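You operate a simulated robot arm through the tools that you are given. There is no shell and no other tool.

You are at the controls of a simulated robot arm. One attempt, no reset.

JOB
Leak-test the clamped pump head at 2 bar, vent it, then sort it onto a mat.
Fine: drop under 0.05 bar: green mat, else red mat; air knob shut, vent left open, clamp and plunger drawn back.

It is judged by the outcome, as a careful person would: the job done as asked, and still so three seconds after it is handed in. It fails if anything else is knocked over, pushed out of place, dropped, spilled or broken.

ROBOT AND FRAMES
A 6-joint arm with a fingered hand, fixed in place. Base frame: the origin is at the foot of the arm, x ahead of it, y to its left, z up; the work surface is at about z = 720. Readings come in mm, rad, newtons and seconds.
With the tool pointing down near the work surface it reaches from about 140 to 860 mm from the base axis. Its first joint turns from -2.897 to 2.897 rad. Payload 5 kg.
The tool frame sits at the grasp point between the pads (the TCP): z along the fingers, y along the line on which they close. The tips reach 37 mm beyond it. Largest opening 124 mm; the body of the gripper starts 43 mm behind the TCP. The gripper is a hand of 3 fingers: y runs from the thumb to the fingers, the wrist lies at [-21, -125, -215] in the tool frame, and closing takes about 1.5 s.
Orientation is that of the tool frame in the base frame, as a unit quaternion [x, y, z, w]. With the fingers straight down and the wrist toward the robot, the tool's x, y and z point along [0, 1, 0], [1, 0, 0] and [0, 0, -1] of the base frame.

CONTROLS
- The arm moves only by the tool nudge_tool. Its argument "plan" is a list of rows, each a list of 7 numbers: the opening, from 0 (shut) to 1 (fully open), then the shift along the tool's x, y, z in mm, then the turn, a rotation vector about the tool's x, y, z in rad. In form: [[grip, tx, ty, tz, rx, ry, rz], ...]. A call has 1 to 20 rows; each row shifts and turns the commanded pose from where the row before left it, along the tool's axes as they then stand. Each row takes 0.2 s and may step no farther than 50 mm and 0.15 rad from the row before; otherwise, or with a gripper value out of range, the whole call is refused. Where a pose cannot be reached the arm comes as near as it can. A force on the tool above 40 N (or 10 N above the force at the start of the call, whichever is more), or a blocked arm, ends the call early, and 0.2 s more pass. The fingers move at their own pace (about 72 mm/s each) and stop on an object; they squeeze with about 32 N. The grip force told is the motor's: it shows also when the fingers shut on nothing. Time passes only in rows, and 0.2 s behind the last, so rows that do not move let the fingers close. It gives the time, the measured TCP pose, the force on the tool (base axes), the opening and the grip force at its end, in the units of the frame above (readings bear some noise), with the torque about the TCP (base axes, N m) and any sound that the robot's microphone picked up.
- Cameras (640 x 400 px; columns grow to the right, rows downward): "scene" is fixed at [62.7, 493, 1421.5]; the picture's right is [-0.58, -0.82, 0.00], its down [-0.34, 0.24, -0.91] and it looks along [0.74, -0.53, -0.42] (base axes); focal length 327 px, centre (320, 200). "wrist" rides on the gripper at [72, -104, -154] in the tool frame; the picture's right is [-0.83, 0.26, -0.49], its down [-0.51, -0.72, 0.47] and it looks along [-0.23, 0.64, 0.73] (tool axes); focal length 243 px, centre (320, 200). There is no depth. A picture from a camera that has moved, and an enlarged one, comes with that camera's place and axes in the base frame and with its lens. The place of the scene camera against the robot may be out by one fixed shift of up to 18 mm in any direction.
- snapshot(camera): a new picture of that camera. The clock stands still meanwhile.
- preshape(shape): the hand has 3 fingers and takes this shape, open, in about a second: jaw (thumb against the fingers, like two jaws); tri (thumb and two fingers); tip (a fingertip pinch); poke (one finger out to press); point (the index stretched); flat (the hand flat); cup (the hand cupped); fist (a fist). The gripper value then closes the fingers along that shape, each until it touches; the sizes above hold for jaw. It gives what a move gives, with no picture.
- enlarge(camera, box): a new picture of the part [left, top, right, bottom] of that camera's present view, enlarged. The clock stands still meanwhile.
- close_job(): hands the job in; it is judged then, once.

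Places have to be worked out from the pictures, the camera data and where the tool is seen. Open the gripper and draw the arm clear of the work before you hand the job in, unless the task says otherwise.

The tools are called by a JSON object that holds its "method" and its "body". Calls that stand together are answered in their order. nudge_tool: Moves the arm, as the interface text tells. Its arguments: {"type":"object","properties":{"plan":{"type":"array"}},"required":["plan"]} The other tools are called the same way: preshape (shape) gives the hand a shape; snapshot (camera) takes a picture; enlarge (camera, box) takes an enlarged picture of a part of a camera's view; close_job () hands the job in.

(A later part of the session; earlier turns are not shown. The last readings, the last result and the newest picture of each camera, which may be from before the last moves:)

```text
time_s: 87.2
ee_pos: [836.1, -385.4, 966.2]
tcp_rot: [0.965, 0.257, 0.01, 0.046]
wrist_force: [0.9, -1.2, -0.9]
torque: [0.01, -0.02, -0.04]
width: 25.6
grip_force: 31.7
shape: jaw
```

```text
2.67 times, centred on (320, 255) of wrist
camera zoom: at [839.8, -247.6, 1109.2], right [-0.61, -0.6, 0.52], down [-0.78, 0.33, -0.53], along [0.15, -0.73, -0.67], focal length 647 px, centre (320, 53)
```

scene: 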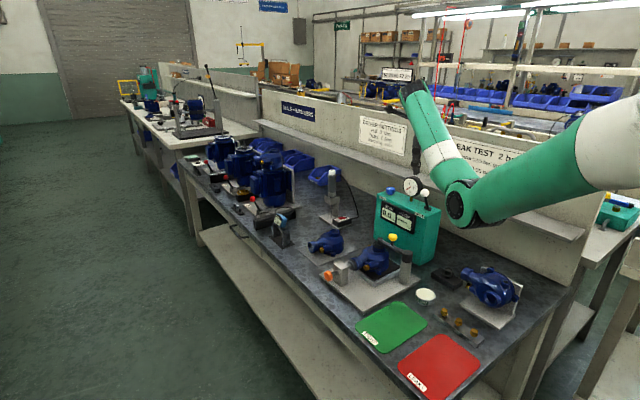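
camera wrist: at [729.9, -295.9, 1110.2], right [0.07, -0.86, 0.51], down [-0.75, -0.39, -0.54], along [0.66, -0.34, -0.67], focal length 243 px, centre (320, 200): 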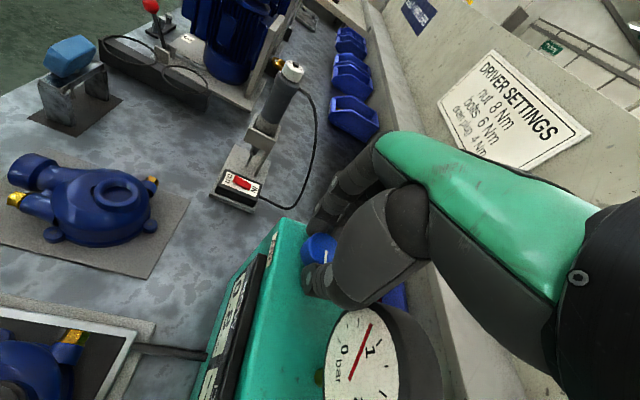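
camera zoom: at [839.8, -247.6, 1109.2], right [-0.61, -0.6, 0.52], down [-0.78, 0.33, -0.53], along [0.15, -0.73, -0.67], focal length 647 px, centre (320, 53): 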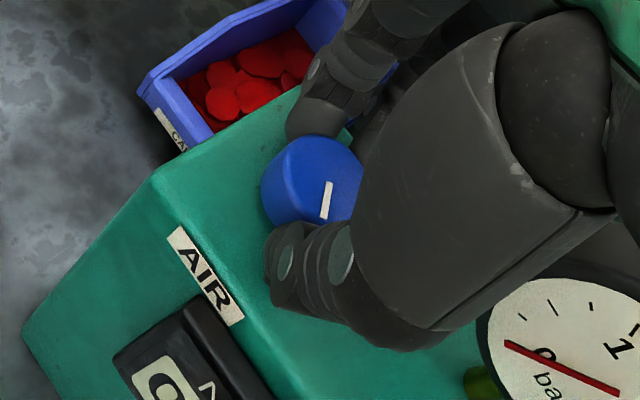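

Knob at ~0.55 rad, well gripped. Turn CCW 0.35 to just below the opening point, then in small steps with a look after each.

{"method": "nudge_tool", "body": {"plan": [[0.1, 0, 0, 0, 0, 0.012, -0.12], [0.1, 0, 0, 0, 0, 0.012, -0.12], [0.1, 0, 0, 0, 0, 0.011, -0.11]]}}

{"method": "enlarge", "body": {"camera": "scene", "box": [350, 150, 478, 230]}}

```text
time_s: 88.0
ee_pos: [835.4, -384.7, 966.0]
tcp_rot: [0.905, 0.422, 0.018, 0.042]
wrist_force: [-6.7, -2.1, 1.4]
torque: [-0.08, 0.18, -0.09]
width: 25.0
grip_force: 31.7
shape: jaw
```

```text
5.00 times, centred on (414, 190) of scene
camera zoom: at [62.7, 493.0, 1421.5], right [-0.58, -0.82, 0.0], down [-0.34, 0.24, -0.91], along [0.74, -0.53, -0.42], focal length 1635 px, centre (-150, 250)
```

zoom: 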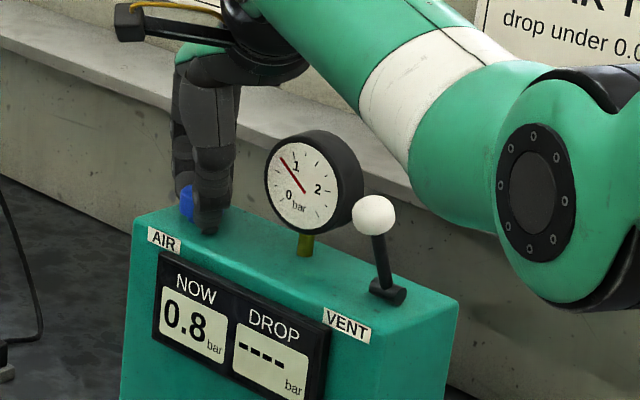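

0.8 bar already. To judge the rate safely I'll turn back 0.12 rad and see what the pressure does.

{"method": "nudge_tool", "body": {"plan": [[0.1, 0, 0, 0, 0, -0.012, 0.12]]}}

{"method": "enlarge", "body": {"camera": "scene", "box": [350, 150, 478, 230]}}

```text
time_s: 88.4
ee_pos: [836.6, -385.7, 967.5]
tcp_rot: [0.929, 0.366, 0.016, 0.044]
wrist_force: [-6.6, 0.2, 2.2]
torque: [0.01, 0.22, 0.02]
width: 25.0
grip_force: 32.1
shape: jaw
```

```text
5.00 times, centred on (414, 190) of scene
camera zoom: at [62.7, 493.0, 1421.5], right [-0.58, -0.82, 0.0], down [-0.34, 0.24, -0.91], along [0.74, -0.53, -0.42], focal length 1635 px, centre (-150, 250)
```

zoom: 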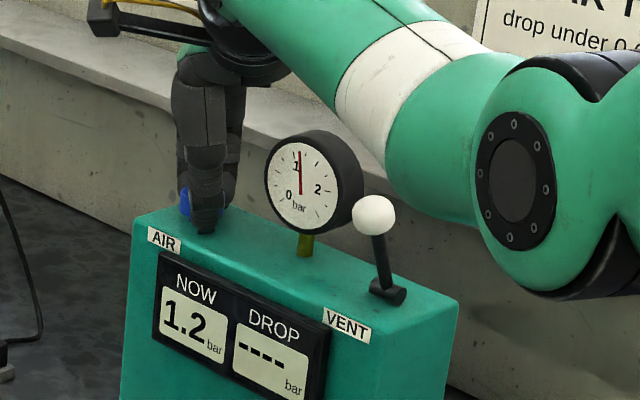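

1.2 bar and holding direction upward — the vent is shut with the lever at the front. I'll turn back another 0.1 and see whether it has stopped.

{"method": "nudge_tool", "body": {"plan": [[0.1, 0, 0, 0, 0, -0.01, 0.1]]}}

{"method": "enlarge", "body": {"camera": "scene", "box": [350, 150, 478, 230]}}

```text
time_s: 88.8
ee_pos: [836.4, -385.8, 966.3]
tcp_rot: [0.946, 0.32, 0.013, 0.045]
wrist_force: [-7.2, 3.0, 4.3]
torque: [0.19, 0.19, 0.01]
width: 25.1
grip_force: 31.9
shape: jaw
```

```text
5.00 times, centred on (414, 190) of scene
camera zoom: at [62.7, 493.0, 1421.5], right [-0.58, -0.82, 0.0], down [-0.34, 0.24, -0.91], along [0.74, -0.53, -0.42], focal length 1635 px, centre (-150, 250)
```

zoom: 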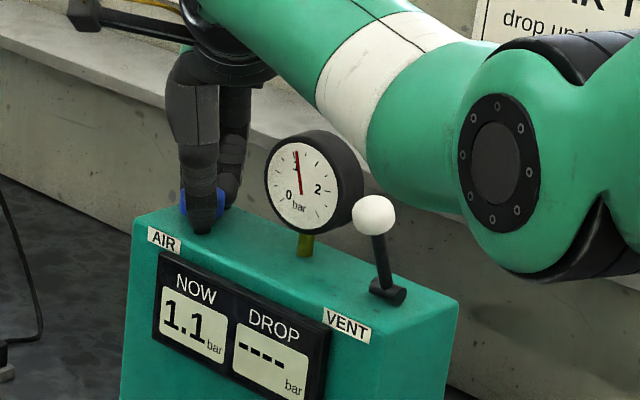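

Now 1.1 bar. I'll wait one step without moving to see whether it holds or keeps falling.

{"method": "nudge_tool", "body": {"plan": [[0.1, 0, 0, 0, 0, 0, 0], [0.1, 0, 0, 0, 0, 0, 0]]}}

{"method": "enlarge", "body": {"camera": "scene", "box": [376, 172, 440, 212]}}

{"method": "enlarge", "body": {"camera": "scene", "box": [376, 200, 420, 236]}}

```text
time_s: 89.4
ee_pos: [838.2, -386.2, 967.2]
tcp_rot: [0.947, 0.319, 0.013, 0.044]
wrist_force: [-6.4, 4.1, 4.4]
torque: [0.18, 0.26, 0.01]
width: 25.0
grip_force: 32.1
shape: jaw
```

```text
10.00 times, centred on (408, 192) of scene
camera zoom: at [62.7, 493.0, 1421.5], right [-0.58, -0.82, 0.0], down [-0.34, 0.24, -0.91], along [0.74, -0.53, -0.42], focal length 3269 px, centre (-560, 280)
```

zoom: 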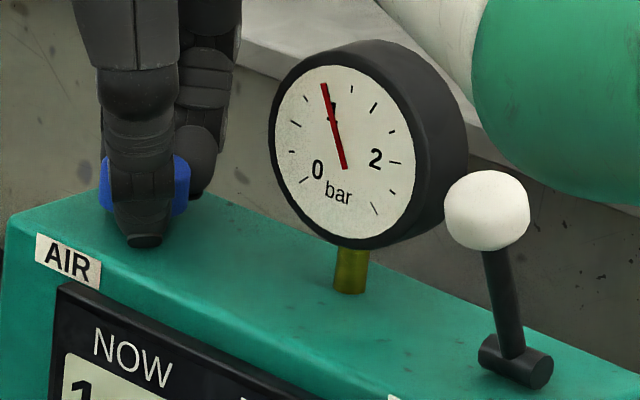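

```text
11.11 times, centred on (398, 218) of scene
camera zoom: at [62.7, 493.0, 1421.5], right [-0.58, -0.82, 0.0], down [-0.34, 0.24, -0.91], along [0.74, -0.53, -0.42], focal length 3633 px, centre (-547, 0)
```

zoom: 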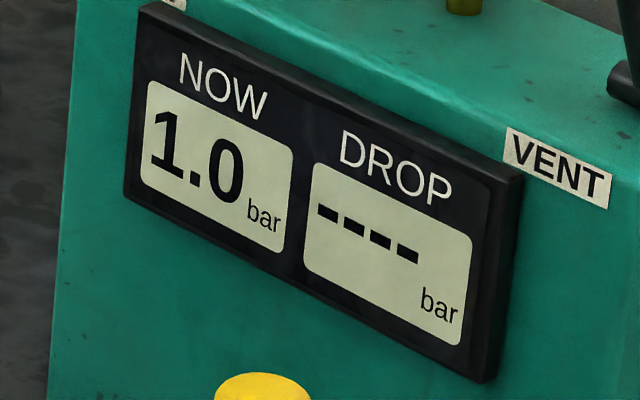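

It is falling about 0.15 bar/s with the air off, so this head seems to leak. Now I'll give a short controlled opening pulse (open then back within 0.8 s) and see how much it adds.

{"method": "nudge_tool", "body": {"plan": [[0.1, 0, 0, 0, 0, 0.015, -0.148], [0.1, 0, 0, 0, 0, 0.01, -0.1], [0.1, 0, 0, 0, 0, -0.015, 0.148]]}}

{"method": "enlarge", "body": {"camera": "scene", "box": [370, 170, 450, 230]}}

```text
time_s: 90.2
ee_pos: [835.9, -385.4, 966.5]
tcp_rot: [0.929, 0.367, 0.015, 0.044]
wrist_force: [-0.2, -1.6, 0.4]
torque: [0.01, 0.02, -0.01]
width: 24.9
grip_force: 31.5
shape: jaw
```

```text
6.67 times, centred on (410, 200) of scene
camera zoom: at [62.7, 493.0, 1421.5], right [-0.58, -0.82, 0.0], down [-0.34, 0.24, -0.91], along [0.74, -0.53, -0.42], focal length 2180 px, centre (-280, 200)
```

zoom: 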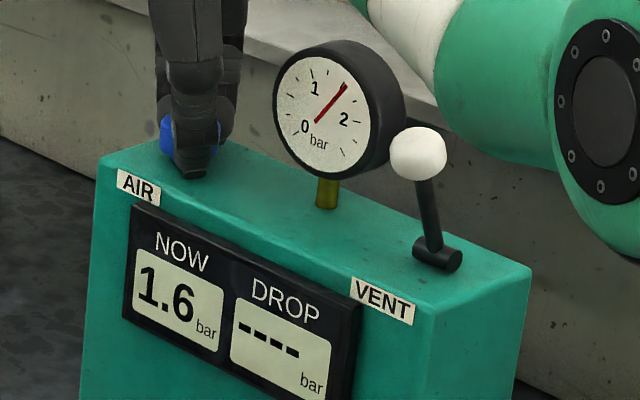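

1.6 bar after the pulse. A slightly shorter pulse should bring it to about 2.0.

{"method": "nudge_tool", "body": {"plan": [[0.1, 0, 0, 0, 0, 0.01, -0.11], [0.1, 0, 0, 0, 0, -0.015, 0.148]]}}

{"method": "enlarge", "body": {"camera": "scene", "box": [370, 170, 450, 230]}}

```text
time_s: 90.8
ee_pos: [836.9, -386.9, 965.7]
tcp_rot: [0.936, 0.349, 0.015, 0.045]
wrist_force: [1.7, 0.3, 5.9]
torque: [0.11, -0.02, 0.06]
width: 25.0
grip_force: 32.0
shape: jaw
```

```text
6.67 times, centred on (410, 200) of scene
camera zoom: at [62.7, 493.0, 1421.5], right [-0.58, -0.82, 0.0], down [-0.34, 0.24, -0.91], along [0.74, -0.53, -0.42], focal length 2180 px, centre (-280, 200)
```

zoom: 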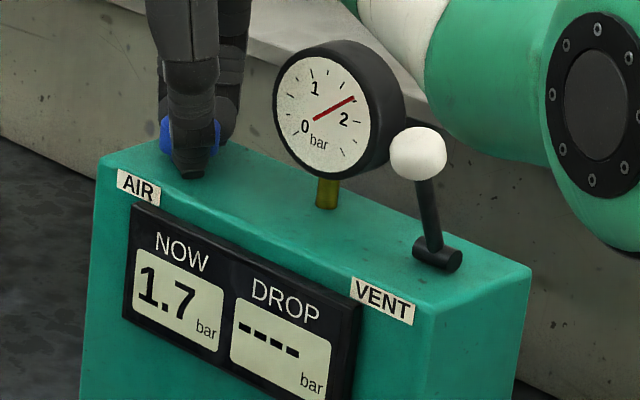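

1.7 bar. The opening point is close to where I turned, so I'll peak a hair further this time and then turn well back.

{"method": "nudge_tool", "body": {"plan": [[0.1, 0, 0, 0, 0, 0.0055, -0.055], [0.1, 0, 0, 0, 0, 0.0105, -0.107], [0.1, 0, 0, 0, 0, -0.015, 0.148], [0.1, 0, 0, 0, 0, -0.01, 0.1]]}}

{"method": "enlarge", "body": {"camera": "scene", "box": [370, 170, 450, 230]}}

```text
time_s: 91.8
ee_pos: [836.5, -385.0, 965.9]
tcp_rot: [0.95, 0.308, 0.012, 0.045]
wrist_force: [2.3, 2.0, 4.9]
torque: [0.08, 0.01, 0.0]
width: 25.0
grip_force: 32.5
shape: jaw
```

```text
6.67 times, centred on (410, 200) of scene
camera zoom: at [62.7, 493.0, 1421.5], right [-0.58, -0.82, 0.0], down [-0.34, 0.24, -0.91], along [0.74, -0.53, -0.42], focal length 2180 px, centre (-280, 200)
```

zoom: 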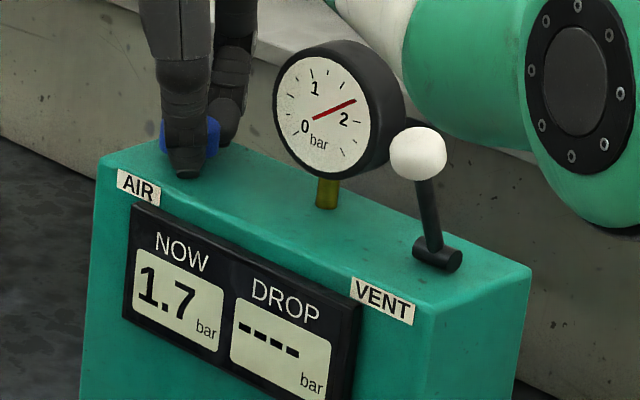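

Still 1.7 — the leak eats most of each small pulse. I'll use a slightly larger pulse aiming for 2.0 at the moment of shutting.

{"method": "nudge_tool", "body": {"plan": [[0.1, 0, 0, 0, 0, 0.015, -0.148], [0.1, 0, 0, 0, 0, 0.011, -0.112], [0.1, 0, 0, 0, 0, -0.015, 0.148]]}}

{"method": "enlarge", "body": {"camera": "scene", "box": [370, 170, 450, 230]}}

```text
time_s: 92.6
ee_pos: [836.2, -386.1, 967.3]
tcp_rot: [0.932, 0.361, 0.015, 0.043]
wrist_force: [-1.8, 0.7, 4.3]
torque: [0.06, 0.06, 0.02]
width: 25.2
grip_force: 31.2
shape: jaw
```

```text
6.67 times, centred on (410, 200) of scene
camera zoom: at [62.7, 493.0, 1421.5], right [-0.58, -0.82, 0.0], down [-0.34, 0.24, -0.91], along [0.74, -0.53, -0.42], focal length 2180 px, centre (-280, 200)
```

zoom: 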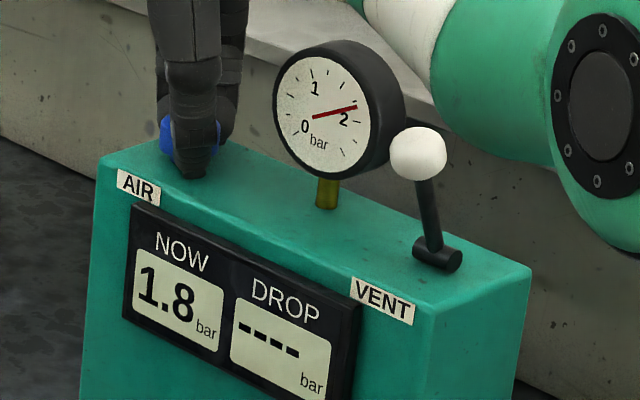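

1.8 bar. One more short pulse to top 2.0, then turn back as far as the wrist comfortably allows.

{"method": "nudge_tool", "body": {"plan": [[0.1, 0, 0, 0, 0, 0.0142, -0.143], [0.1, 0, 0, 0, 0, -0.015, 0.148], [0.1, 0, 0, 0, 0, -0.015, 0.148]]}}

{"method": "enlarge", "body": {"camera": "scene", "box": [370, 170, 450, 230]}}

```text
time_s: 93.4
ee_pos: [837.6, -385.5, 965.6]
tcp_rot: [0.957, 0.288, 0.011, 0.045]
wrist_force: [1.8, -2.2, 2.9]
torque: [-0.02, -0.07, -0.03]
width: 25.0
grip_force: 31.8
shape: jaw
```

```text
6.67 times, centred on (410, 200) of scene
camera zoom: at [62.7, 493.0, 1421.5], right [-0.58, -0.82, 0.0], down [-0.34, 0.24, -0.91], along [0.74, -0.53, -0.42], focal length 2180 px, centre (-280, 200)
```

zoom: 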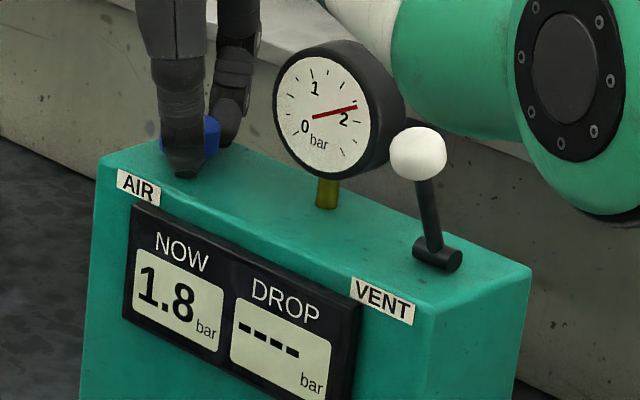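

Still ~1.85: the pressure seems to approach a supply limit near 2. I'll open for a bit longer and look right after.

{"method": "nudge_tool", "body": {"plan": [[0.1, 0, 0, 0, 0, 0.015, -0.148], [0.1, 0, 0, 0, 0, 0.015, -0.148]]}}

{"method": "enlarge", "body": {"camera": "scene", "box": [370, 170, 450, 230]}}

```text
time_s: 94.0
ee_pos: [834.8, -385.9, 965.9]
tcp_rot: [0.903, 0.427, 0.017, 0.042]
wrist_force: [0.3, 1.2, 3.9]
torque: [0.03, 0.07, -0.03]
width: 24.8
grip_force: 32.0
shape: jaw
```

```text
6.67 times, centred on (410, 200) of scene
camera zoom: at [62.7, 493.0, 1421.5], right [-0.58, -0.82, 0.0], down [-0.34, 0.24, -0.91], along [0.74, -0.53, -0.42], focal length 2180 px, centre (-280, 200)
```

zoom: 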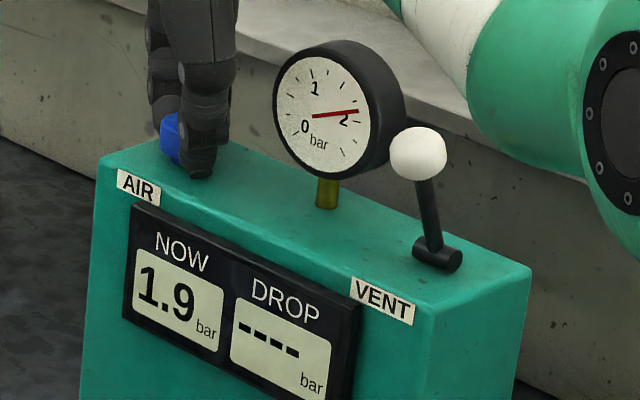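

1.9 and rising slowly toward the regulated limit. Wait 0.4 s with the air open.

{"method": "nudge_tool", "body": {"plan": [[0.1, 0, 0, 0, 0, 0, 0]]}}

{"method": "enlarge", "body": {"camera": "scene", "box": [370, 170, 450, 230]}}

```text
time_s: 94.4
ee_pos: [835.2, -387.3, 965.5]
tcp_rot: [0.903, 0.427, 0.018, 0.042]
wrist_force: [0.3, 1.8, 4.3]
torque: [0.1, 0.08, 0.01]
width: 24.7
grip_force: 31.9
shape: jaw
```

```text
6.67 times, centred on (410, 200) of scene
camera zoom: at [62.7, 493.0, 1421.5], right [-0.58, -0.82, 0.0], down [-0.34, 0.24, -0.91], along [0.74, -0.53, -0.42], focal length 2180 px, centre (-280, 200)
```

zoom: 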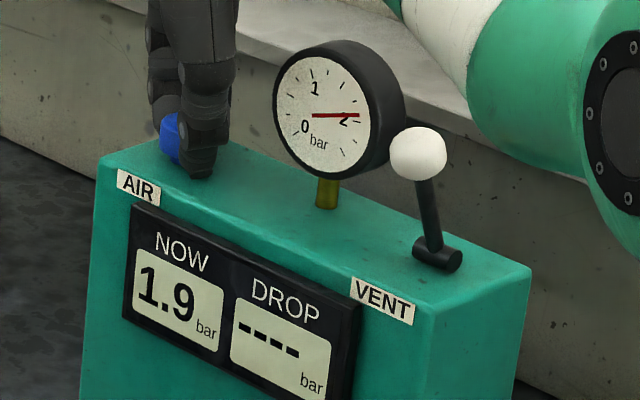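

1.97 on the gauge: the supply is regulated to 2 bar. I'll open a bit more for margin, then regrip with the hand rotated so I can shut the knob fully in one motion.

{"method": "nudge_tool", "body": {"plan": [[0.1, 0, 0, 0, 0, 0.009, -0.09], [0.4, 0, 0, 0, 0, 0, 0], [0.55, 0, 0, -1, 0, 0, 0], [0.55, 0, 0, 0, 0, 0, 0], [0.55, 0, 0, 0, 0, 0.0135, -0.135], [0.55, 0, 0, 0, 0, 0.0135, -0.135], [0.55, 0, 0, 0, 0, 0.0135, -0.135], [0.35, 0, 0, 1, 0, 0, 0], [0.2, 0, 0, 0, 0, 0, 0], [0.1, 0, 0, 0, 0, 0, 0], [0.1, 0, 0, 0, 0, 0, 0]]}}

{"method": "enlarge", "body": {"camera": "scene", "box": [370, 170, 450, 230]}}

{"method": "enlarge", "body": {"camera": "wrist", "box": [200, 180, 440, 330]}}

```text
time_s: 96.8
ee_pos: [836.2, -386.5, 966.7]
tcp_rot: [0.77, 0.636, 0.029, 0.036]
wrist_force: [-2.6, -1.5, 8.5]
torque: [0.09, 0.33, 0.05]
width: 25.2
grip_force: 32.2
shape: jaw
```

```text
6.67 times, centred on (410, 200) of scene
camera zoom: at [62.7, 493.0, 1421.5], right [-0.58, -0.82, 0.0], down [-0.34, 0.24, -0.91], along [0.74, -0.53, -0.42], focal length 2180 px, centre (-280, 200)
```

zoom: 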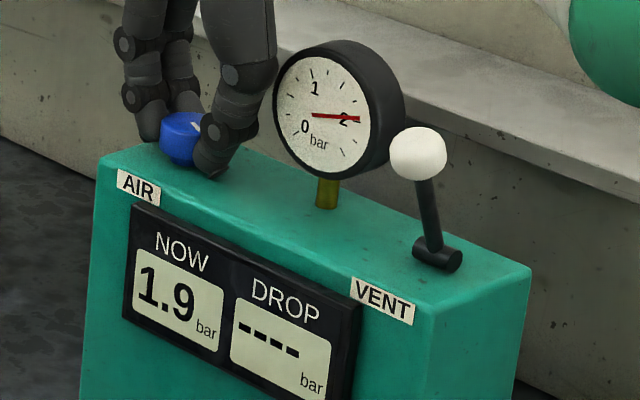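

```text
2.67 times, centred on (320, 255) of wrist
camera zoom: at [733.6, -293.9, 1109.5], right [0.06, -0.86, 0.51], down [-0.76, -0.37, -0.53], along [0.65, -0.36, -0.67], focal length 647 px, centre (320, 53)
```

zoom: 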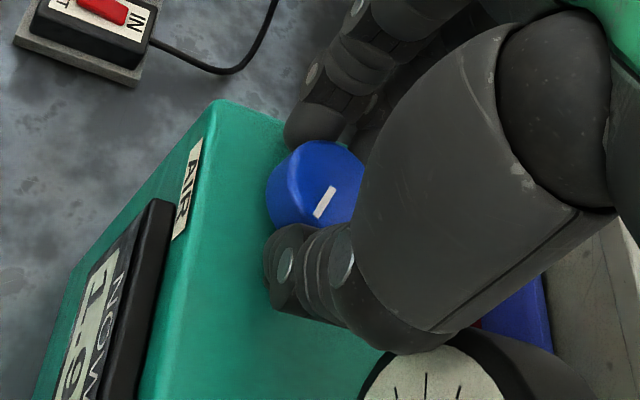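

Gauge at ~2 bar with the air open. Now I shut the knob in one continuous clockwise motion and watch NOW/DROP.

{"method": "nudge_tool", "body": {"plan": [[0.1, 0, 0, 0, 0, -0.0148, 0.147], [0.1, 0, 0, 0, 0, -0.0148, 0.147], [0.1, 0, 0, 0, 0, -0.0148, 0.147], [0.1, 0, 0, 0, 0, -0.0148, 0.147], [0.1, 0, 0, 0, 0, -0.0148, 0.147], [0.1, 0, 0, 0, 0, -0.0148, 0.147], [0.1, 0, 0, 0, 0, -0.01, 0.1]]}}

{"method": "enlarge", "body": {"camera": "scene", "box": [370, 170, 450, 230]}}

{"method": "enlarge", "body": {"camera": "wrist", "box": [200, 180, 440, 330]}}

```text
time_s: 98.4
ee_pos: [837.4, -386.0, 967.4]
tcp_rot: [0.98, 0.195, 0.005, 0.047]
wrist_force: [8.9, 0.6, -2.4]
torque: [0.13, -0.19, 0.02]
width: 24.9
grip_force: 31.5
shape: jaw
```

```text
6.67 times, centred on (410, 200) of scene
camera zoom: at [62.7, 493.0, 1421.5], right [-0.58, -0.82, 0.0], down [-0.34, 0.24, -0.91], along [0.74, -0.53, -0.42], focal length 2180 px, centre (-280, 200)
```

zoom: 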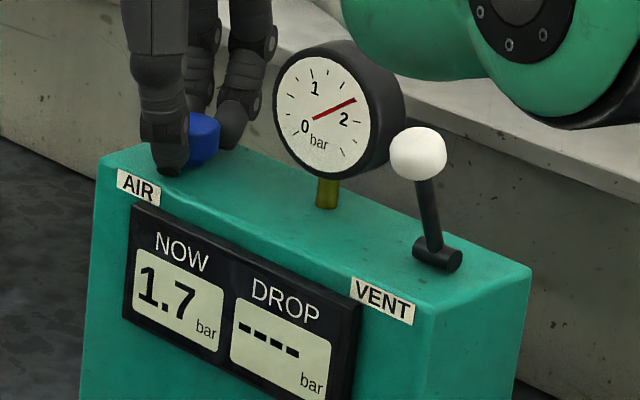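

```text
2.67 times, centred on (320, 255) of wrist
camera zoom: at [859.4, -248.9, 1108.6], right [-0.68, -0.51, 0.52], down [-0.73, 0.43, -0.53], along [0.05, -0.74, -0.67], focal length 647 px, centre (320, 53)
```

zoom: 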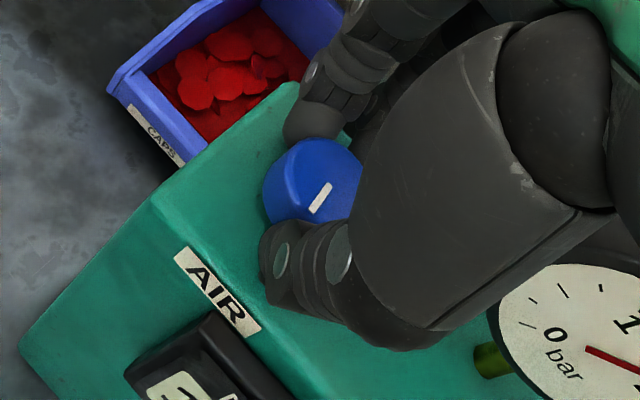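

Knob essentially shut (mark at ~0.09 rad); NOW 1.7 and falling. I'll wait a second and read the DROP display.

{"method": "nudge_tool", "body": {"plan": [[0.1, 0, 0, 0, 0, 0, 0], [0.1, 0, 0, 0, 0, 0, 0], [0.1, 0, 0, 0, 0, 0, 0], [0.1, 0, 0, 0, 0, 0, 0]]}}

{"method": "enlarge", "body": {"camera": "scene", "box": [370, 170, 450, 230]}}

```text
time_s: 99.4
ee_pos: [838.7, -385.8, 966.4]
tcp_rot: [0.979, 0.196, 0.005, 0.047]
wrist_force: [5.7, 2.4, -2.2]
torque: [0.13, -0.18, 0.03]
width: 24.6
grip_force: 32.1
shape: jaw
```

```text
6.67 times, centred on (410, 200) of scene
camera zoom: at [62.7, 493.0, 1421.5], right [-0.58, -0.82, 0.0], down [-0.34, 0.24, -0.91], along [0.74, -0.53, -0.42], focal length 2180 px, centre (-280, 200)
```

zoom: 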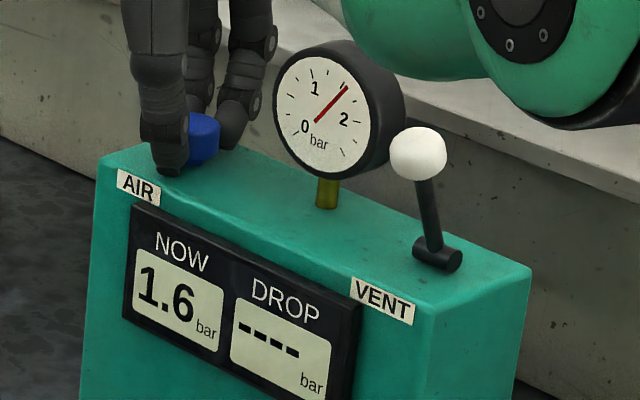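

NOW 1.6, still falling; DROP not yet shown. I'll wait 3 s more.

{"method": "nudge_tool", "body": {"plan": [[0.1, 0, 0, 0, 0, 0, 0], [0.1, 0, 0, 0, 0, 0, 0], [0.1, 0, 0, 0, 0, 0, 0], [0.1, 0, 0, 0, 0, 0, 0], [0.1, 0, 0, 0, 0, 0, 0], [0.1, 0, 0, 0, 0, 0, 0], [0.1, 0, 0, 0, 0, 0, 0], [0.1, 0, 0, 0, 0, 0, 0], [0.1, 0, 0, 0, 0, 0, 0], [0.1, 0, 0, 0, 0, 0, 0], [0.1, 0, 0, 0, 0, 0, 0], [0.1, 0, 0, 0, 0, 0, 0]]}}

{"method": "enlarge", "body": {"camera": "scene", "box": [370, 170, 450, 230]}}

```text
time_s: 102.0
ee_pos: [837.2, -386.0, 966.2]
tcp_rot: [0.98, 0.195, 0.004, 0.047]
wrist_force: [4.5, 2.1, -5.0]
torque: [0.15, -0.13, -0.01]
width: 24.7
grip_force: 32.2
shape: jaw
```

```text
6.67 times, centred on (410, 200) of scene
camera zoom: at [62.7, 493.0, 1421.5], right [-0.58, -0.82, 0.0], down [-0.34, 0.24, -0.91], along [0.74, -0.53, -0.42], focal length 2180 px, centre (-280, 200)
```

zoom: 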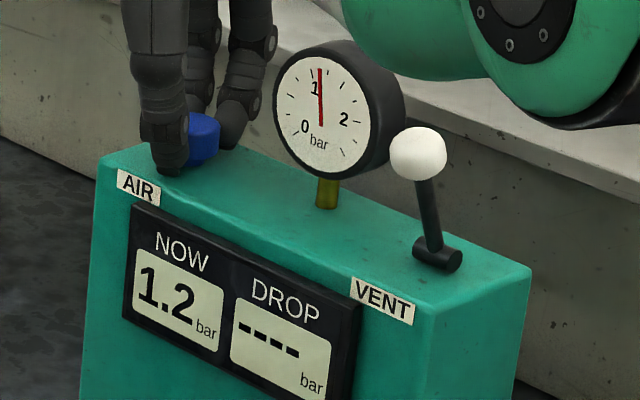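

Falling steadily (1.2 now) with no DROP reading yet. It may need a fixed hold time, so I'll wait 4 s more.

{"method": "nudge_tool", "body": {"plan": [[0.1, 0, 0, 0, 0, 0, 0], [0.1, 0, 0, 0, 0, 0, 0], [0.1, 0, 0, 0, 0, 0, 0], [0.1, 0, 0, 0, 0, 0, 0], [0.1, 0, 0, 0, 0, 0, 0], [0.1, 0, 0, 0, 0, 0, 0], [0.1, 0, 0, 0, 0, 0, 0], [0.1, 0, 0, 0, 0, 0, 0], [0.1, 0, 0, 0, 0, 0, 0], [0.1, 0, 0, 0, 0, 0, 0], [0.1, 0, 0, 0, 0, 0, 0], [0.1, 0, 0, 0, 0, 0, 0], [0.1, 0, 0, 0, 0, 0, 0], [0.1, 0, 0, 0, 0, 0, 0], [0.1, 0, 0, 0, 0, 0, 0], [0.1, 0, 0, 0, 0, 0, 0], [0.1, 0, 0, 0, 0, 0, 0], [0.1, 0, 0, 0, 0, 0, 0], [0.1, 0, 0, 0, 0, 0, 0], [0.1, 0, 0, 0, 0, 0, 0]]}}

{"method": "enlarge", "body": {"camera": "scene", "box": [370, 170, 450, 230]}}

```text
time_s: 106.2
ee_pos: [837.5, -386.0, 966.8]
tcp_rot: [0.98, 0.196, 0.005, 0.046]
wrist_force: [4.0, 2.3, -5.5]
torque: [0.14, -0.11, -0.01]
width: 25.0
grip_force: 32.3
shape: jaw
```

```text
6.67 times, centred on (410, 200) of scene
camera zoom: at [62.7, 493.0, 1421.5], right [-0.58, -0.82, 0.0], down [-0.34, 0.24, -0.91], along [0.74, -0.53, -0.42], focal length 2180 px, centre (-280, 200)
```

zoom: 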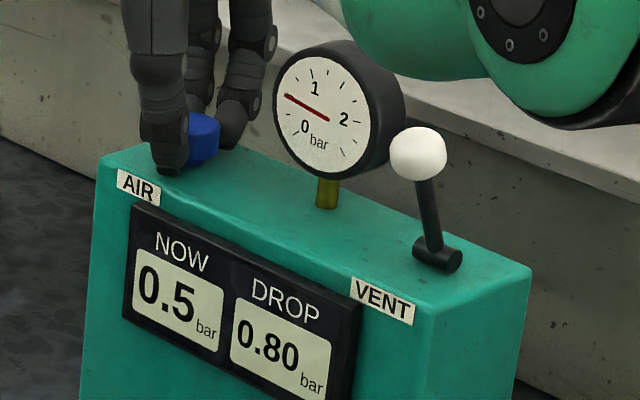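

DROP reads 0.80 bar — far over 0.05, so this points to the red mat. I'll first turn the knob the last bit to its shut stop, then at the lever check that it truly was on its shut stop before venting.

{"method": "nudge_tool", "body": {"plan": [[0.1, 0, 0, 0, 0, -0.007, 0.07], [0.1, 0, 0, 0, 0, 0, 0]]}}

{"method": "enlarge", "body": {"camera": "wrist", "box": [200, 180, 440, 330]}}

{"method": "enlarge", "body": {"camera": "scene", "box": [400, 170, 450, 220]}}

```text
time_s: 106.8
ee_pos: [838.0, -386.5, 965.9]
tcp_rot: [0.986, 0.16, 0.003, 0.048]
wrist_force: [4.3, 7.1, -3.9]
torque: [0.27, -0.1, 0.02]
width: 24.8
grip_force: 31.8
shape: jaw
```

```text
2.67 times, centred on (320, 255) of wrist
camera zoom: at [869.1, -251.3, 1108.7], right [-0.71, -0.47, 0.52], down [-0.7, 0.48, -0.53], along [0.0, -0.75, -0.67], focal length 647 px, centre (320, 53)
```

zoom: 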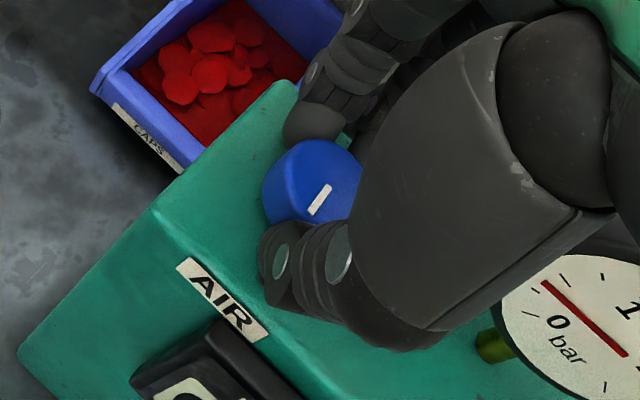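

```text
8.00 times, centred on (425, 195) of scene
camera zoom: at [62.7, 493.0, 1421.5], right [-0.58, -0.82, 0.0], down [-0.34, 0.24, -0.91], along [0.74, -0.53, -0.42], focal length 2616 px, centre (-520, 240)
```

zoom: 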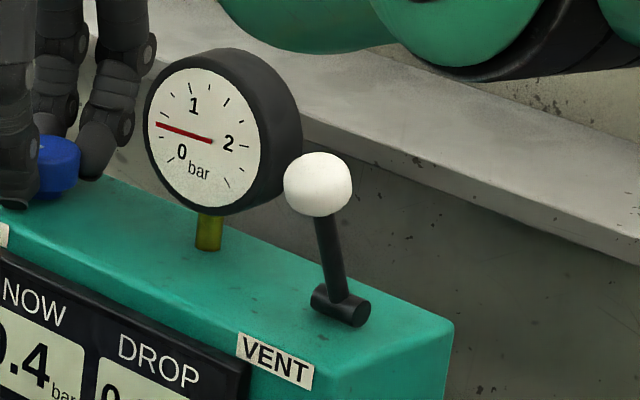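

The knob mark is at ~0.02 rad (shut), and the lever sits exactly where it was at the start. I'll release, rise, and move over to the lever.

{"method": "nudge_tool", "body": {"plan": [[0.4, 0, 0, 0, 0, 0, 0], [0.5, 0, 0, -1, 0, 0, 0], [0.5, 0, 0, 0, 0, 0, 0], [0.5, 0, 4.4, -43.8, 0, 0, 0], [0.5, 0, 4.4, -43.8, 0, 0, 0], [0.5, 0, 4.4, -43.8, 0, 0, 0], [0.5, -39.7, -19.2, 0, 0, 0, 0], [0.5, 0, 0, 0, 0.1, 0, 0], [0.5, -39.7, -19.2, 0, 0, 0, 0], [0.5, -39.7, -19.2, 0, 0, 0, 0], [0.5, -39.7, -19.2, 0, 0, 0, 0], [0.5, 0, 0, 0, 0, 0, 0.15], [0.5, 0, 0, 0, 0, 0, 0.15]]}}

{"method": "enlarge", "body": {"camera": "wrist", "box": [60, 140, 380, 340]}}

{"method": "enlarge", "body": {"camera": "scene", "box": [350, 150, 478, 230]}}

```text
time_s: 109.6
ee_pos: [664.0, -363.6, 1098.8]
tcp_rot: [1.0, 0.011, -0.004, -0.001]
wrist_force: [0.3, -0.3, -0.1]
torque: [0.01, -0.04, 0.0]
width: 61.7
grip_force: 0.0
shape: jaw
```

```text
2.00 times, centred on (220, 240) of wrist
camera zoom: at [733.9, -259.1, 1252.8], right [-0.82, -0.28, 0.5], down [-0.53, 0.71, -0.47], along [-0.22, -0.64, -0.73], focal length 485 px, centre (520, 120)
```

zoom: 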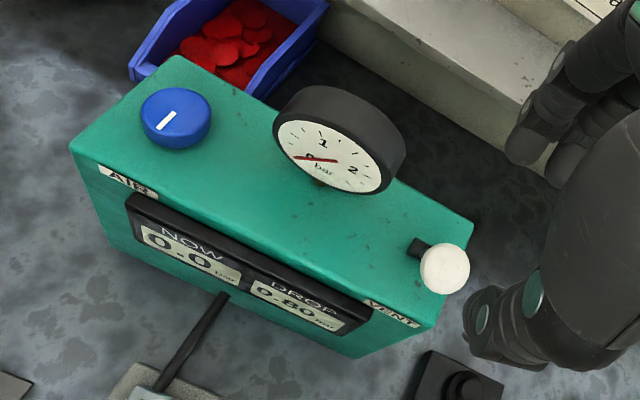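

```text
5.00 times, centred on (414, 190) of scene
camera zoom: at [62.7, 493.0, 1421.5], right [-0.58, -0.82, 0.0], down [-0.34, 0.24, -0.91], along [0.74, -0.53, -0.42], focal length 1635 px, centre (-150, 250)
```

zoom: 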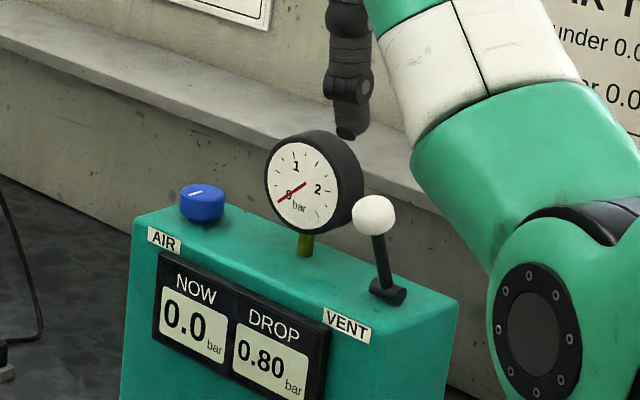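

NOW 0.0, DROP stays 0.80, knob mark shut. I'll lower onto the vent ball, grip it, and first pull gently further forward to check that it is against its shut stop.

{"method": "nudge_tool", "body": {"plan": [[0.5, -2, 0, 30, 0, 0, 0], [0.5, 0, 0, 30, 0, 0, 0], [0.5, 0, 0, 25, 0, 0, 0], [0.35, 0, 0, 0, 0, 0, 0], [0.2, 0, 0, 0, 0, 0, 0], [0.05, 0, 0, 0, 0, 0, 0], [0.05, 0, 0, 0, 0, 0, 0], [0.05, 0, -4, 1, 0, 0, 0], [0.05, 0, -4, 1, 0, 0, 0]]}}

{"method": "enlarge", "body": {"camera": "scene", "box": [400, 170, 450, 220]}}

{"method": "enlarge", "body": {"camera": "wrist", "box": [200, 180, 440, 330]}}

```text
time_s: 111.6
ee_pos: [658.5, -356.1, 1012.8]
tcp_rot: [1.0, 0.01, -0.005, 0.0]
wrist_force: [-4.1, -16.8, 1.2]
torque: [-1.03, -0.09, -0.11]
width: 7.4
grip_force: 31.8
shape: jaw
```

```text
8.00 times, centred on (425, 195) of scene
camera zoom: at [62.7, 493.0, 1421.5], right [-0.58, -0.82, 0.0], down [-0.34, 0.24, -0.91], along [0.74, -0.53, -0.42], focal length 2616 px, centre (-520, 240)
```

zoom: 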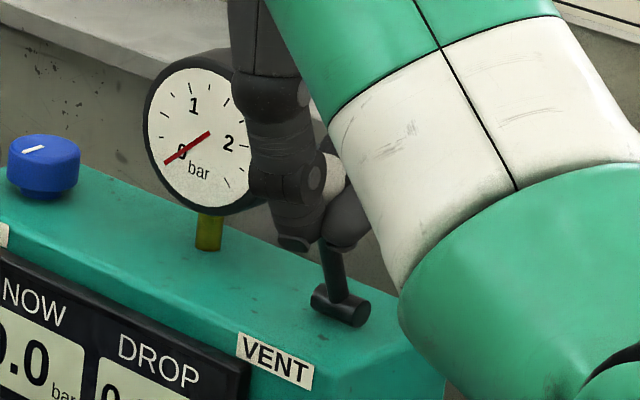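

```text
2.67 times, centred on (320, 255) of wrist
camera zoom: at [729.7, -251.9, 1165.6], right [-0.82, -0.28, 0.5], down [-0.53, 0.71, -0.47], along [-0.23, -0.65, -0.73], focal length 647 px, centre (320, 53)
```

zoom: 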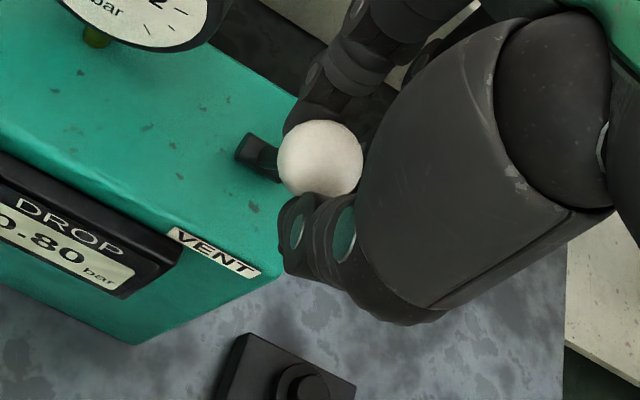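

The ball did not move although I pulled 8 mm with 17 N, so the lever was on its shut stop and the 0.80 bar drop is genuine. Now I swing it back to open the vent and leave it there.

{"method": "nudge_tool", "body": {"plan": [[0.05, 0, 9, -1, 0, 0, 0], [0.05, 0, 9, -1, 0, 0, 0], [0.05, 0, 9, 0, 0, 0, 0], [0.05, 0, 9, 0.5, 0, 0, 0], [0.05, 0, 9, 1, 0, 0, 0], [0.05, 0, 8, 2, 0, 0, 0], [0.05, 0, 7, 2.5, 0, 0, 0]]}}

{"method": "enlarge", "body": {"camera": "scene", "box": [390, 160, 470, 230]}}

```text
time_s: 113.2
ee_pos: [661.6, -415.0, 1005.7]
tcp_rot: [1.0, 0.012, -0.006, -0.003]
wrist_force: [-14.1, 20.5, -0.7]
torque: [1.44, 0.47, -0.04]
width: 8.5
grip_force: 31.8
shape: jaw
```

```text
5.71 times, centred on (430, 195) of scene
camera zoom: at [62.7, 493.0, 1421.5], right [-0.58, -0.82, 0.0], down [-0.34, 0.24, -0.91], along [0.74, -0.53, -0.42], focal length 1868 px, centre (-309, 229)
```

zoom: 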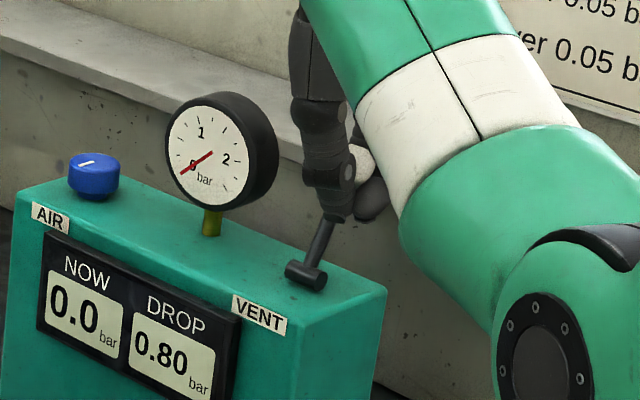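

The lever is near its back stop with 20 N; a bit more, then release and rise.

{"method": "nudge_tool", "body": {"plan": [[0.05, 0, 4, 0, 0, 0, 0]]}}

{"method": "nudge_tool", "body": {"plan": [[0.3, 0, -1, -1, 0, 0, 0], [0.5, 0, 0, 0, 0, 0, 0], [0.5, 0, 0, 0, 0, 0, 0], [0.5, 0, 0, 0, 0, 0, 0], [0.5, 0, 0, -42, 0, 0, 0], [0.5, 0, 0, -48, 0, 0, 0]]}}

{"method": "enlarge", "body": {"camera": "scene", "box": [350, 150, 478, 230]}}

{"method": "snapshot", "body": {"camera": "scene"}}

```text
time_s: 113.6
ee_pos: [660.6, -416.6, 1007.0]
tcp_rot: [1.0, 0.012, -0.006, -0.002]
wrist_force: [-11.4, 27.9, -2.7]
torque: [1.51, 0.47, 0.02]
width: 8.6
grip_force: 31.5
shape: jaw
```

```text
time_s: 115.0
ee_pos: [661.4, -418.6, 1098.8]
tcp_rot: [1.0, 0.012, -0.005, -0.001]
wrist_force: [0.4, 0.0, -0.1]
torque: [-0.01, 0.01, 0.01]
width: 61.5
grip_force: 0.0
shape: jaw
```

```text
5.00 times, centred on (414, 190) of scene
camera zoom: at [62.7, 493.0, 1421.5], right [-0.58, -0.82, 0.0], down [-0.34, 0.24, -0.91], along [0.74, -0.53, -0.42], focal length 1635 px, centre (-150, 250)
```

zoom: 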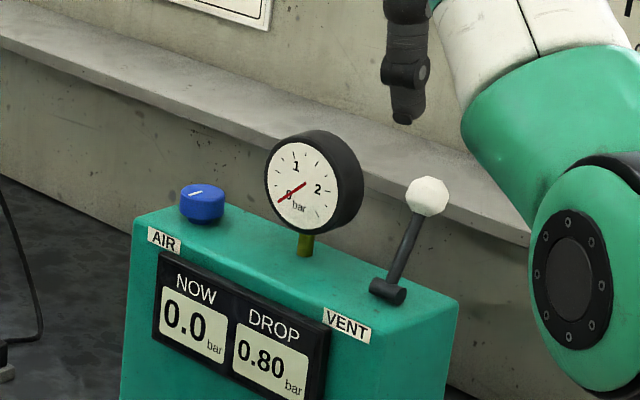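

```text
taken
```

scene: 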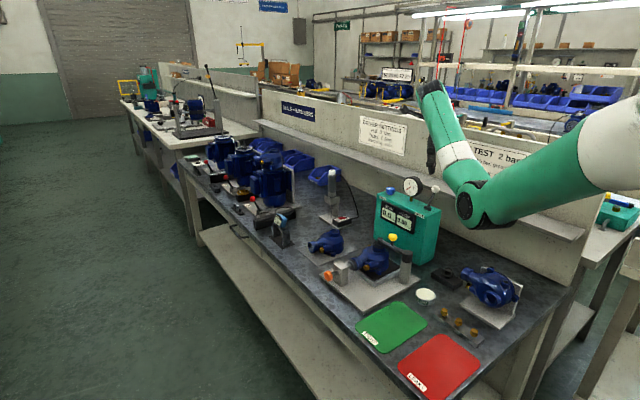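

Air shut, vent open (lever back), NOW 0.0. Next the clamp: I'll move over the yellow ball at about (661,-223,874), stay above, and look closely.

{"method": "nudge_tool", "body": {"plan": [[0.5, 0, -49, 0, 0, 0, 0], [0.5, 0, -49, 0, 0, 0, 0], [0.5, 0, -49, 0, 0, 0, 0], [0.5, 0, -48, 0, 0, 0, 0], [0.5, 0, 0, 45, 0, 0, 0], [0.5, 0, 0, 45, 0, 0, 0], [0.5, 0, 0, 45, 0, 0, 0]]}}

{"method": "snapshot", "body": {"camera": "wrist"}}

{"method": "enlarge", "body": {"camera": "scene", "box": [315, 200, 455, 300]}}

```text
time_s: 116.6
ee_pos: [666.1, -232.3, 952.6]
tcp_rot: [1.0, 0.011, -0.005, -0.001]
wrist_force: [0.9, 0.2, -1.2]
torque: [0.0, 0.03, 0.0]
width: 61.7
grip_force: 0.1
shape: jaw
out of reach, approached as far as the arm can: row 4
```

```text
taken
camera wrist: at [736.0, -128.0, 1105.3], right [-0.82, -0.28, 0.5], down [-0.53, 0.71, -0.47], along [-0.22, -0.64, -0.73], focal length 243 px, centre (320, 200)
```

wrist: 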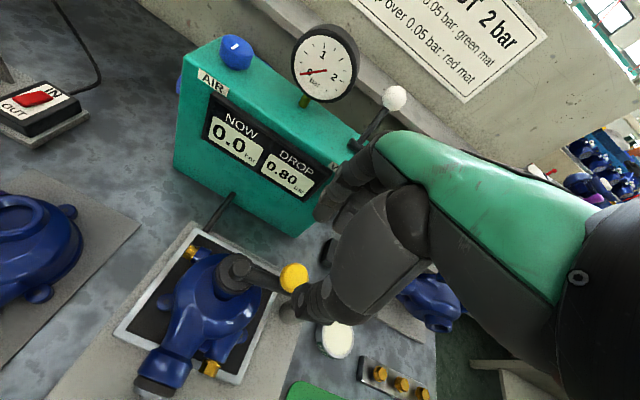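

```text
4.00 times, centred on (385, 250) of scene
camera zoom: at [62.7, 493.0, 1421.5], right [-0.58, -0.82, 0.0], down [-0.34, 0.24, -0.91], along [0.74, -0.53, -0.42], focal length 1308 px, centre (60, 0)
```

zoom: 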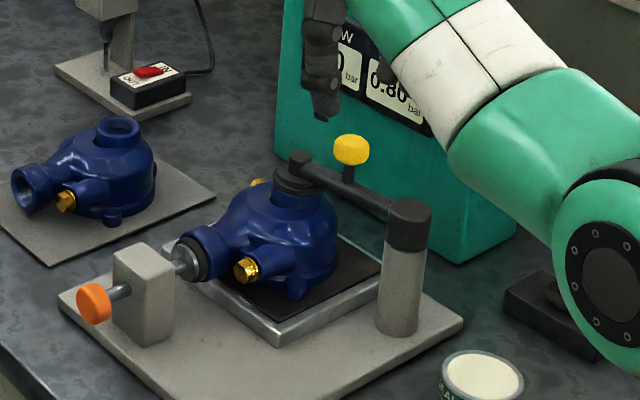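

The wrist view confirms the yellow ball at (662,-223,874). One row hit a joint limit at this yaw, so I'll yaw the hand back toward the robot (~0.95) before going down to the ball.

{"method": "nudge_tool", "body": {"plan": [[0.5, 0, 0, 0, 0, 0, -0.15], [0.5, 0, 0, 0, 0, 0, -0.15], [0.5, 0, 0, 0, 0, 0, -0.15], [0.5, 0, 0, 0, 0, 0, -0.15], [0.5, 1.2, -10.2, 0, 0, 0, 0], [0.5, 0, 0, 15, 0, 0, 0]]}}

{"method": "snapshot", "body": {"camera": "wrist"}}

{"method": "enlarge", "body": {"camera": "scene", "box": [315, 200, 455, 300]}}

```text
time_s: 118.0
ee_pos: [658.6, -222.2, 938.7]
tcp_rot: [0.952, 0.307, -0.005, -0.002]
wrist_force: [-0.2, 0.2, 0.8]
torque: [0.0, -0.01, 0.02]
width: 61.8
grip_force: 0.1
shape: jaw
```

```text
taken
camera wrist: at [657.6, -96.4, 1092.3], right [-0.52, -0.7, 0.5], down [-0.84, 0.29, -0.46], along [0.18, -0.65, -0.73], focal length 243 px, centre (320, 200)
```

wrist: 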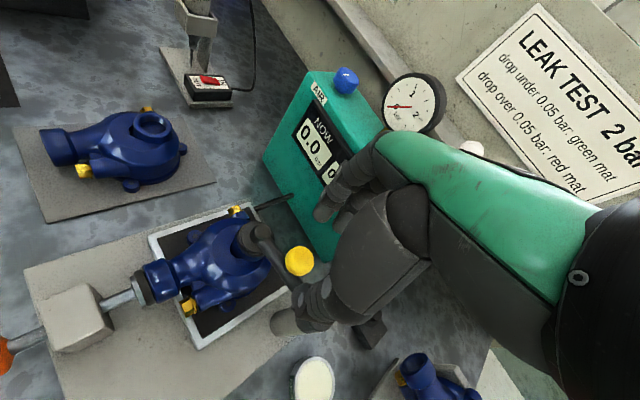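

```text
4.00 times, centred on (385, 250) of scene
camera zoom: at [62.7, 493.0, 1421.5], right [-0.58, -0.82, 0.0], down [-0.34, 0.24, -0.91], along [0.74, -0.53, -0.42], focal length 1308 px, centre (60, 0)
```

zoom: 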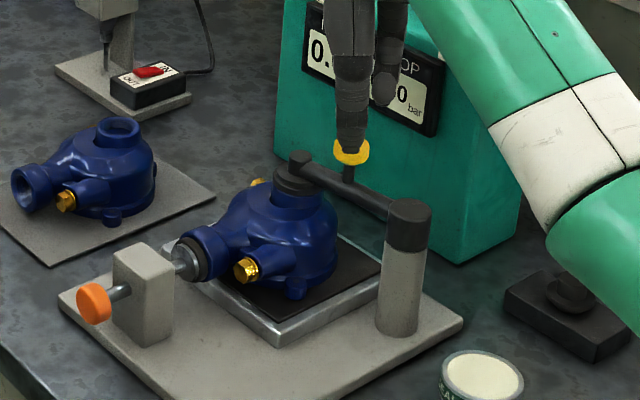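

Ball centered at (661,-223). I'll lower 40 mm and grip it.

{"method": "nudge_tool", "body": {"plan": [[0.5, 1.3, 2.3, 20, 0, 0, 0], [0.5, 0, 0, 20, 0, 0, 0], [0.35, 0, 0, 0, 0, 0, 0], [0.2, 0, 0, 0, 0, 0, 0], [0.05, 0, 0, 0, 0, 0, 0], [0.05, 0, 0, 0, 0, 0, 0]]}}

{"method": "enlarge", "body": {"camera": "wrist", "box": [200, 180, 440, 330]}}

{"method": "enlarge", "body": {"camera": "scene", "box": [315, 200, 455, 300]}}

```text
time_s: 119.4
ee_pos: [659.5, -224.1, 898.9]
tcp_rot: [0.952, 0.306, -0.004, -0.003]
wrist_force: [-0.5, 0.6, -2.9]
torque: [0.03, 0.03, -0.02]
width: 18.8
grip_force: 31.9
shape: jaw
```

```text
2.67 times, centred on (320, 255) of wrist
camera zoom: at [658.8, -98.1, 1052.4], right [-0.52, -0.7, 0.5], down [-0.84, 0.29, -0.46], along [0.18, -0.65, -0.74], focal length 647 px, centre (320, 53)
```

zoom: 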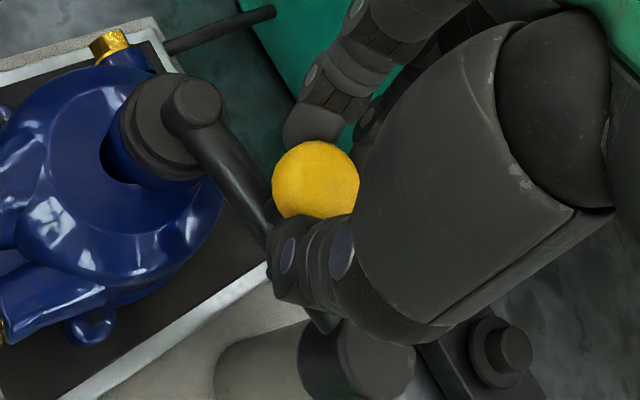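

```text
4.00 times, centred on (385, 250) of scene
camera zoom: at [62.7, 493.0, 1421.5], right [-0.58, -0.82, 0.0], down [-0.34, 0.24, -0.91], along [0.74, -0.53, -0.42], focal length 1308 px, centre (60, 0)
```

zoom: 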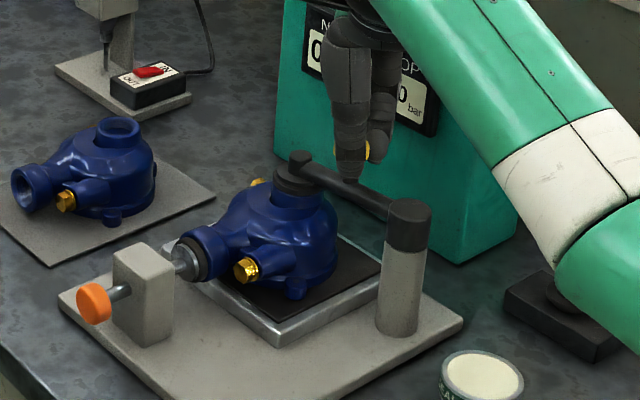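

Gripped. I'll try swinging the clamp arm toward the front (+y) about its post, 10 mm first, and watch the force.

{"method": "nudge_tool", "body": {"plan": [[0.05, 2.6, -4.3, 0, 0, 0, 0], [0.05, 2.6, -4.3, 0, 0, 0, 0]]}}

{"method": "enlarge", "body": {"camera": "wrist", "box": [200, 180, 440, 330]}}

{"method": "enlarge", "body": {"camera": "scene", "box": [315, 200, 455, 300]}}

```text
time_s: 120.0
ee_pos: [658.6, -218.0, 898.4]
tcp_rot: [0.953, 0.303, -0.006, -0.001]
wrist_force: [-7.9, -32.5, -5.7]
torque: [-0.92, 0.16, -0.26]
width: 17.9
grip_force: 31.3
shape: jaw
```

```text
2.67 times, centred on (320, 255) of wrist
camera zoom: at [658.1, -91.5, 1051.8], right [-0.52, -0.69, 0.5], down [-0.84, 0.29, -0.46], along [0.17, -0.66, -0.73], focal length 647 px, centre (320, 53)
```

zoom: 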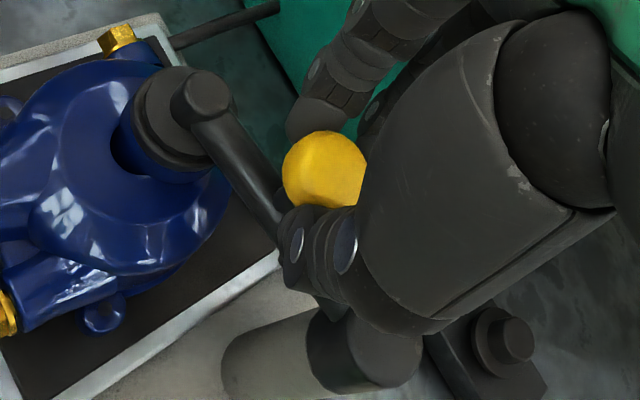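

```text
4.00 times, centred on (385, 250) of scene
camera zoom: at [62.7, 493.0, 1421.5], right [-0.58, -0.82, 0.0], down [-0.34, 0.24, -0.91], along [0.74, -0.53, -0.42], focal length 1308 px, centre (60, 0)
```

zoom: 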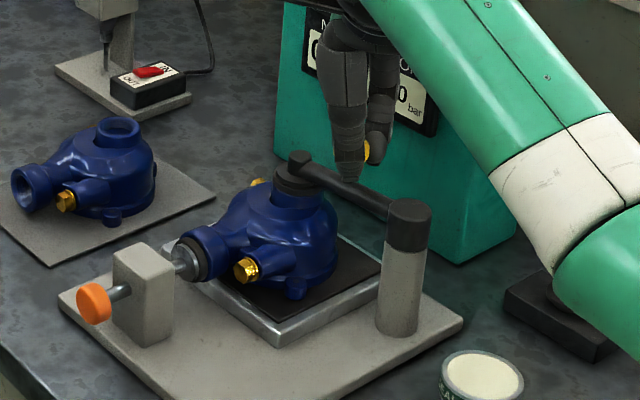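

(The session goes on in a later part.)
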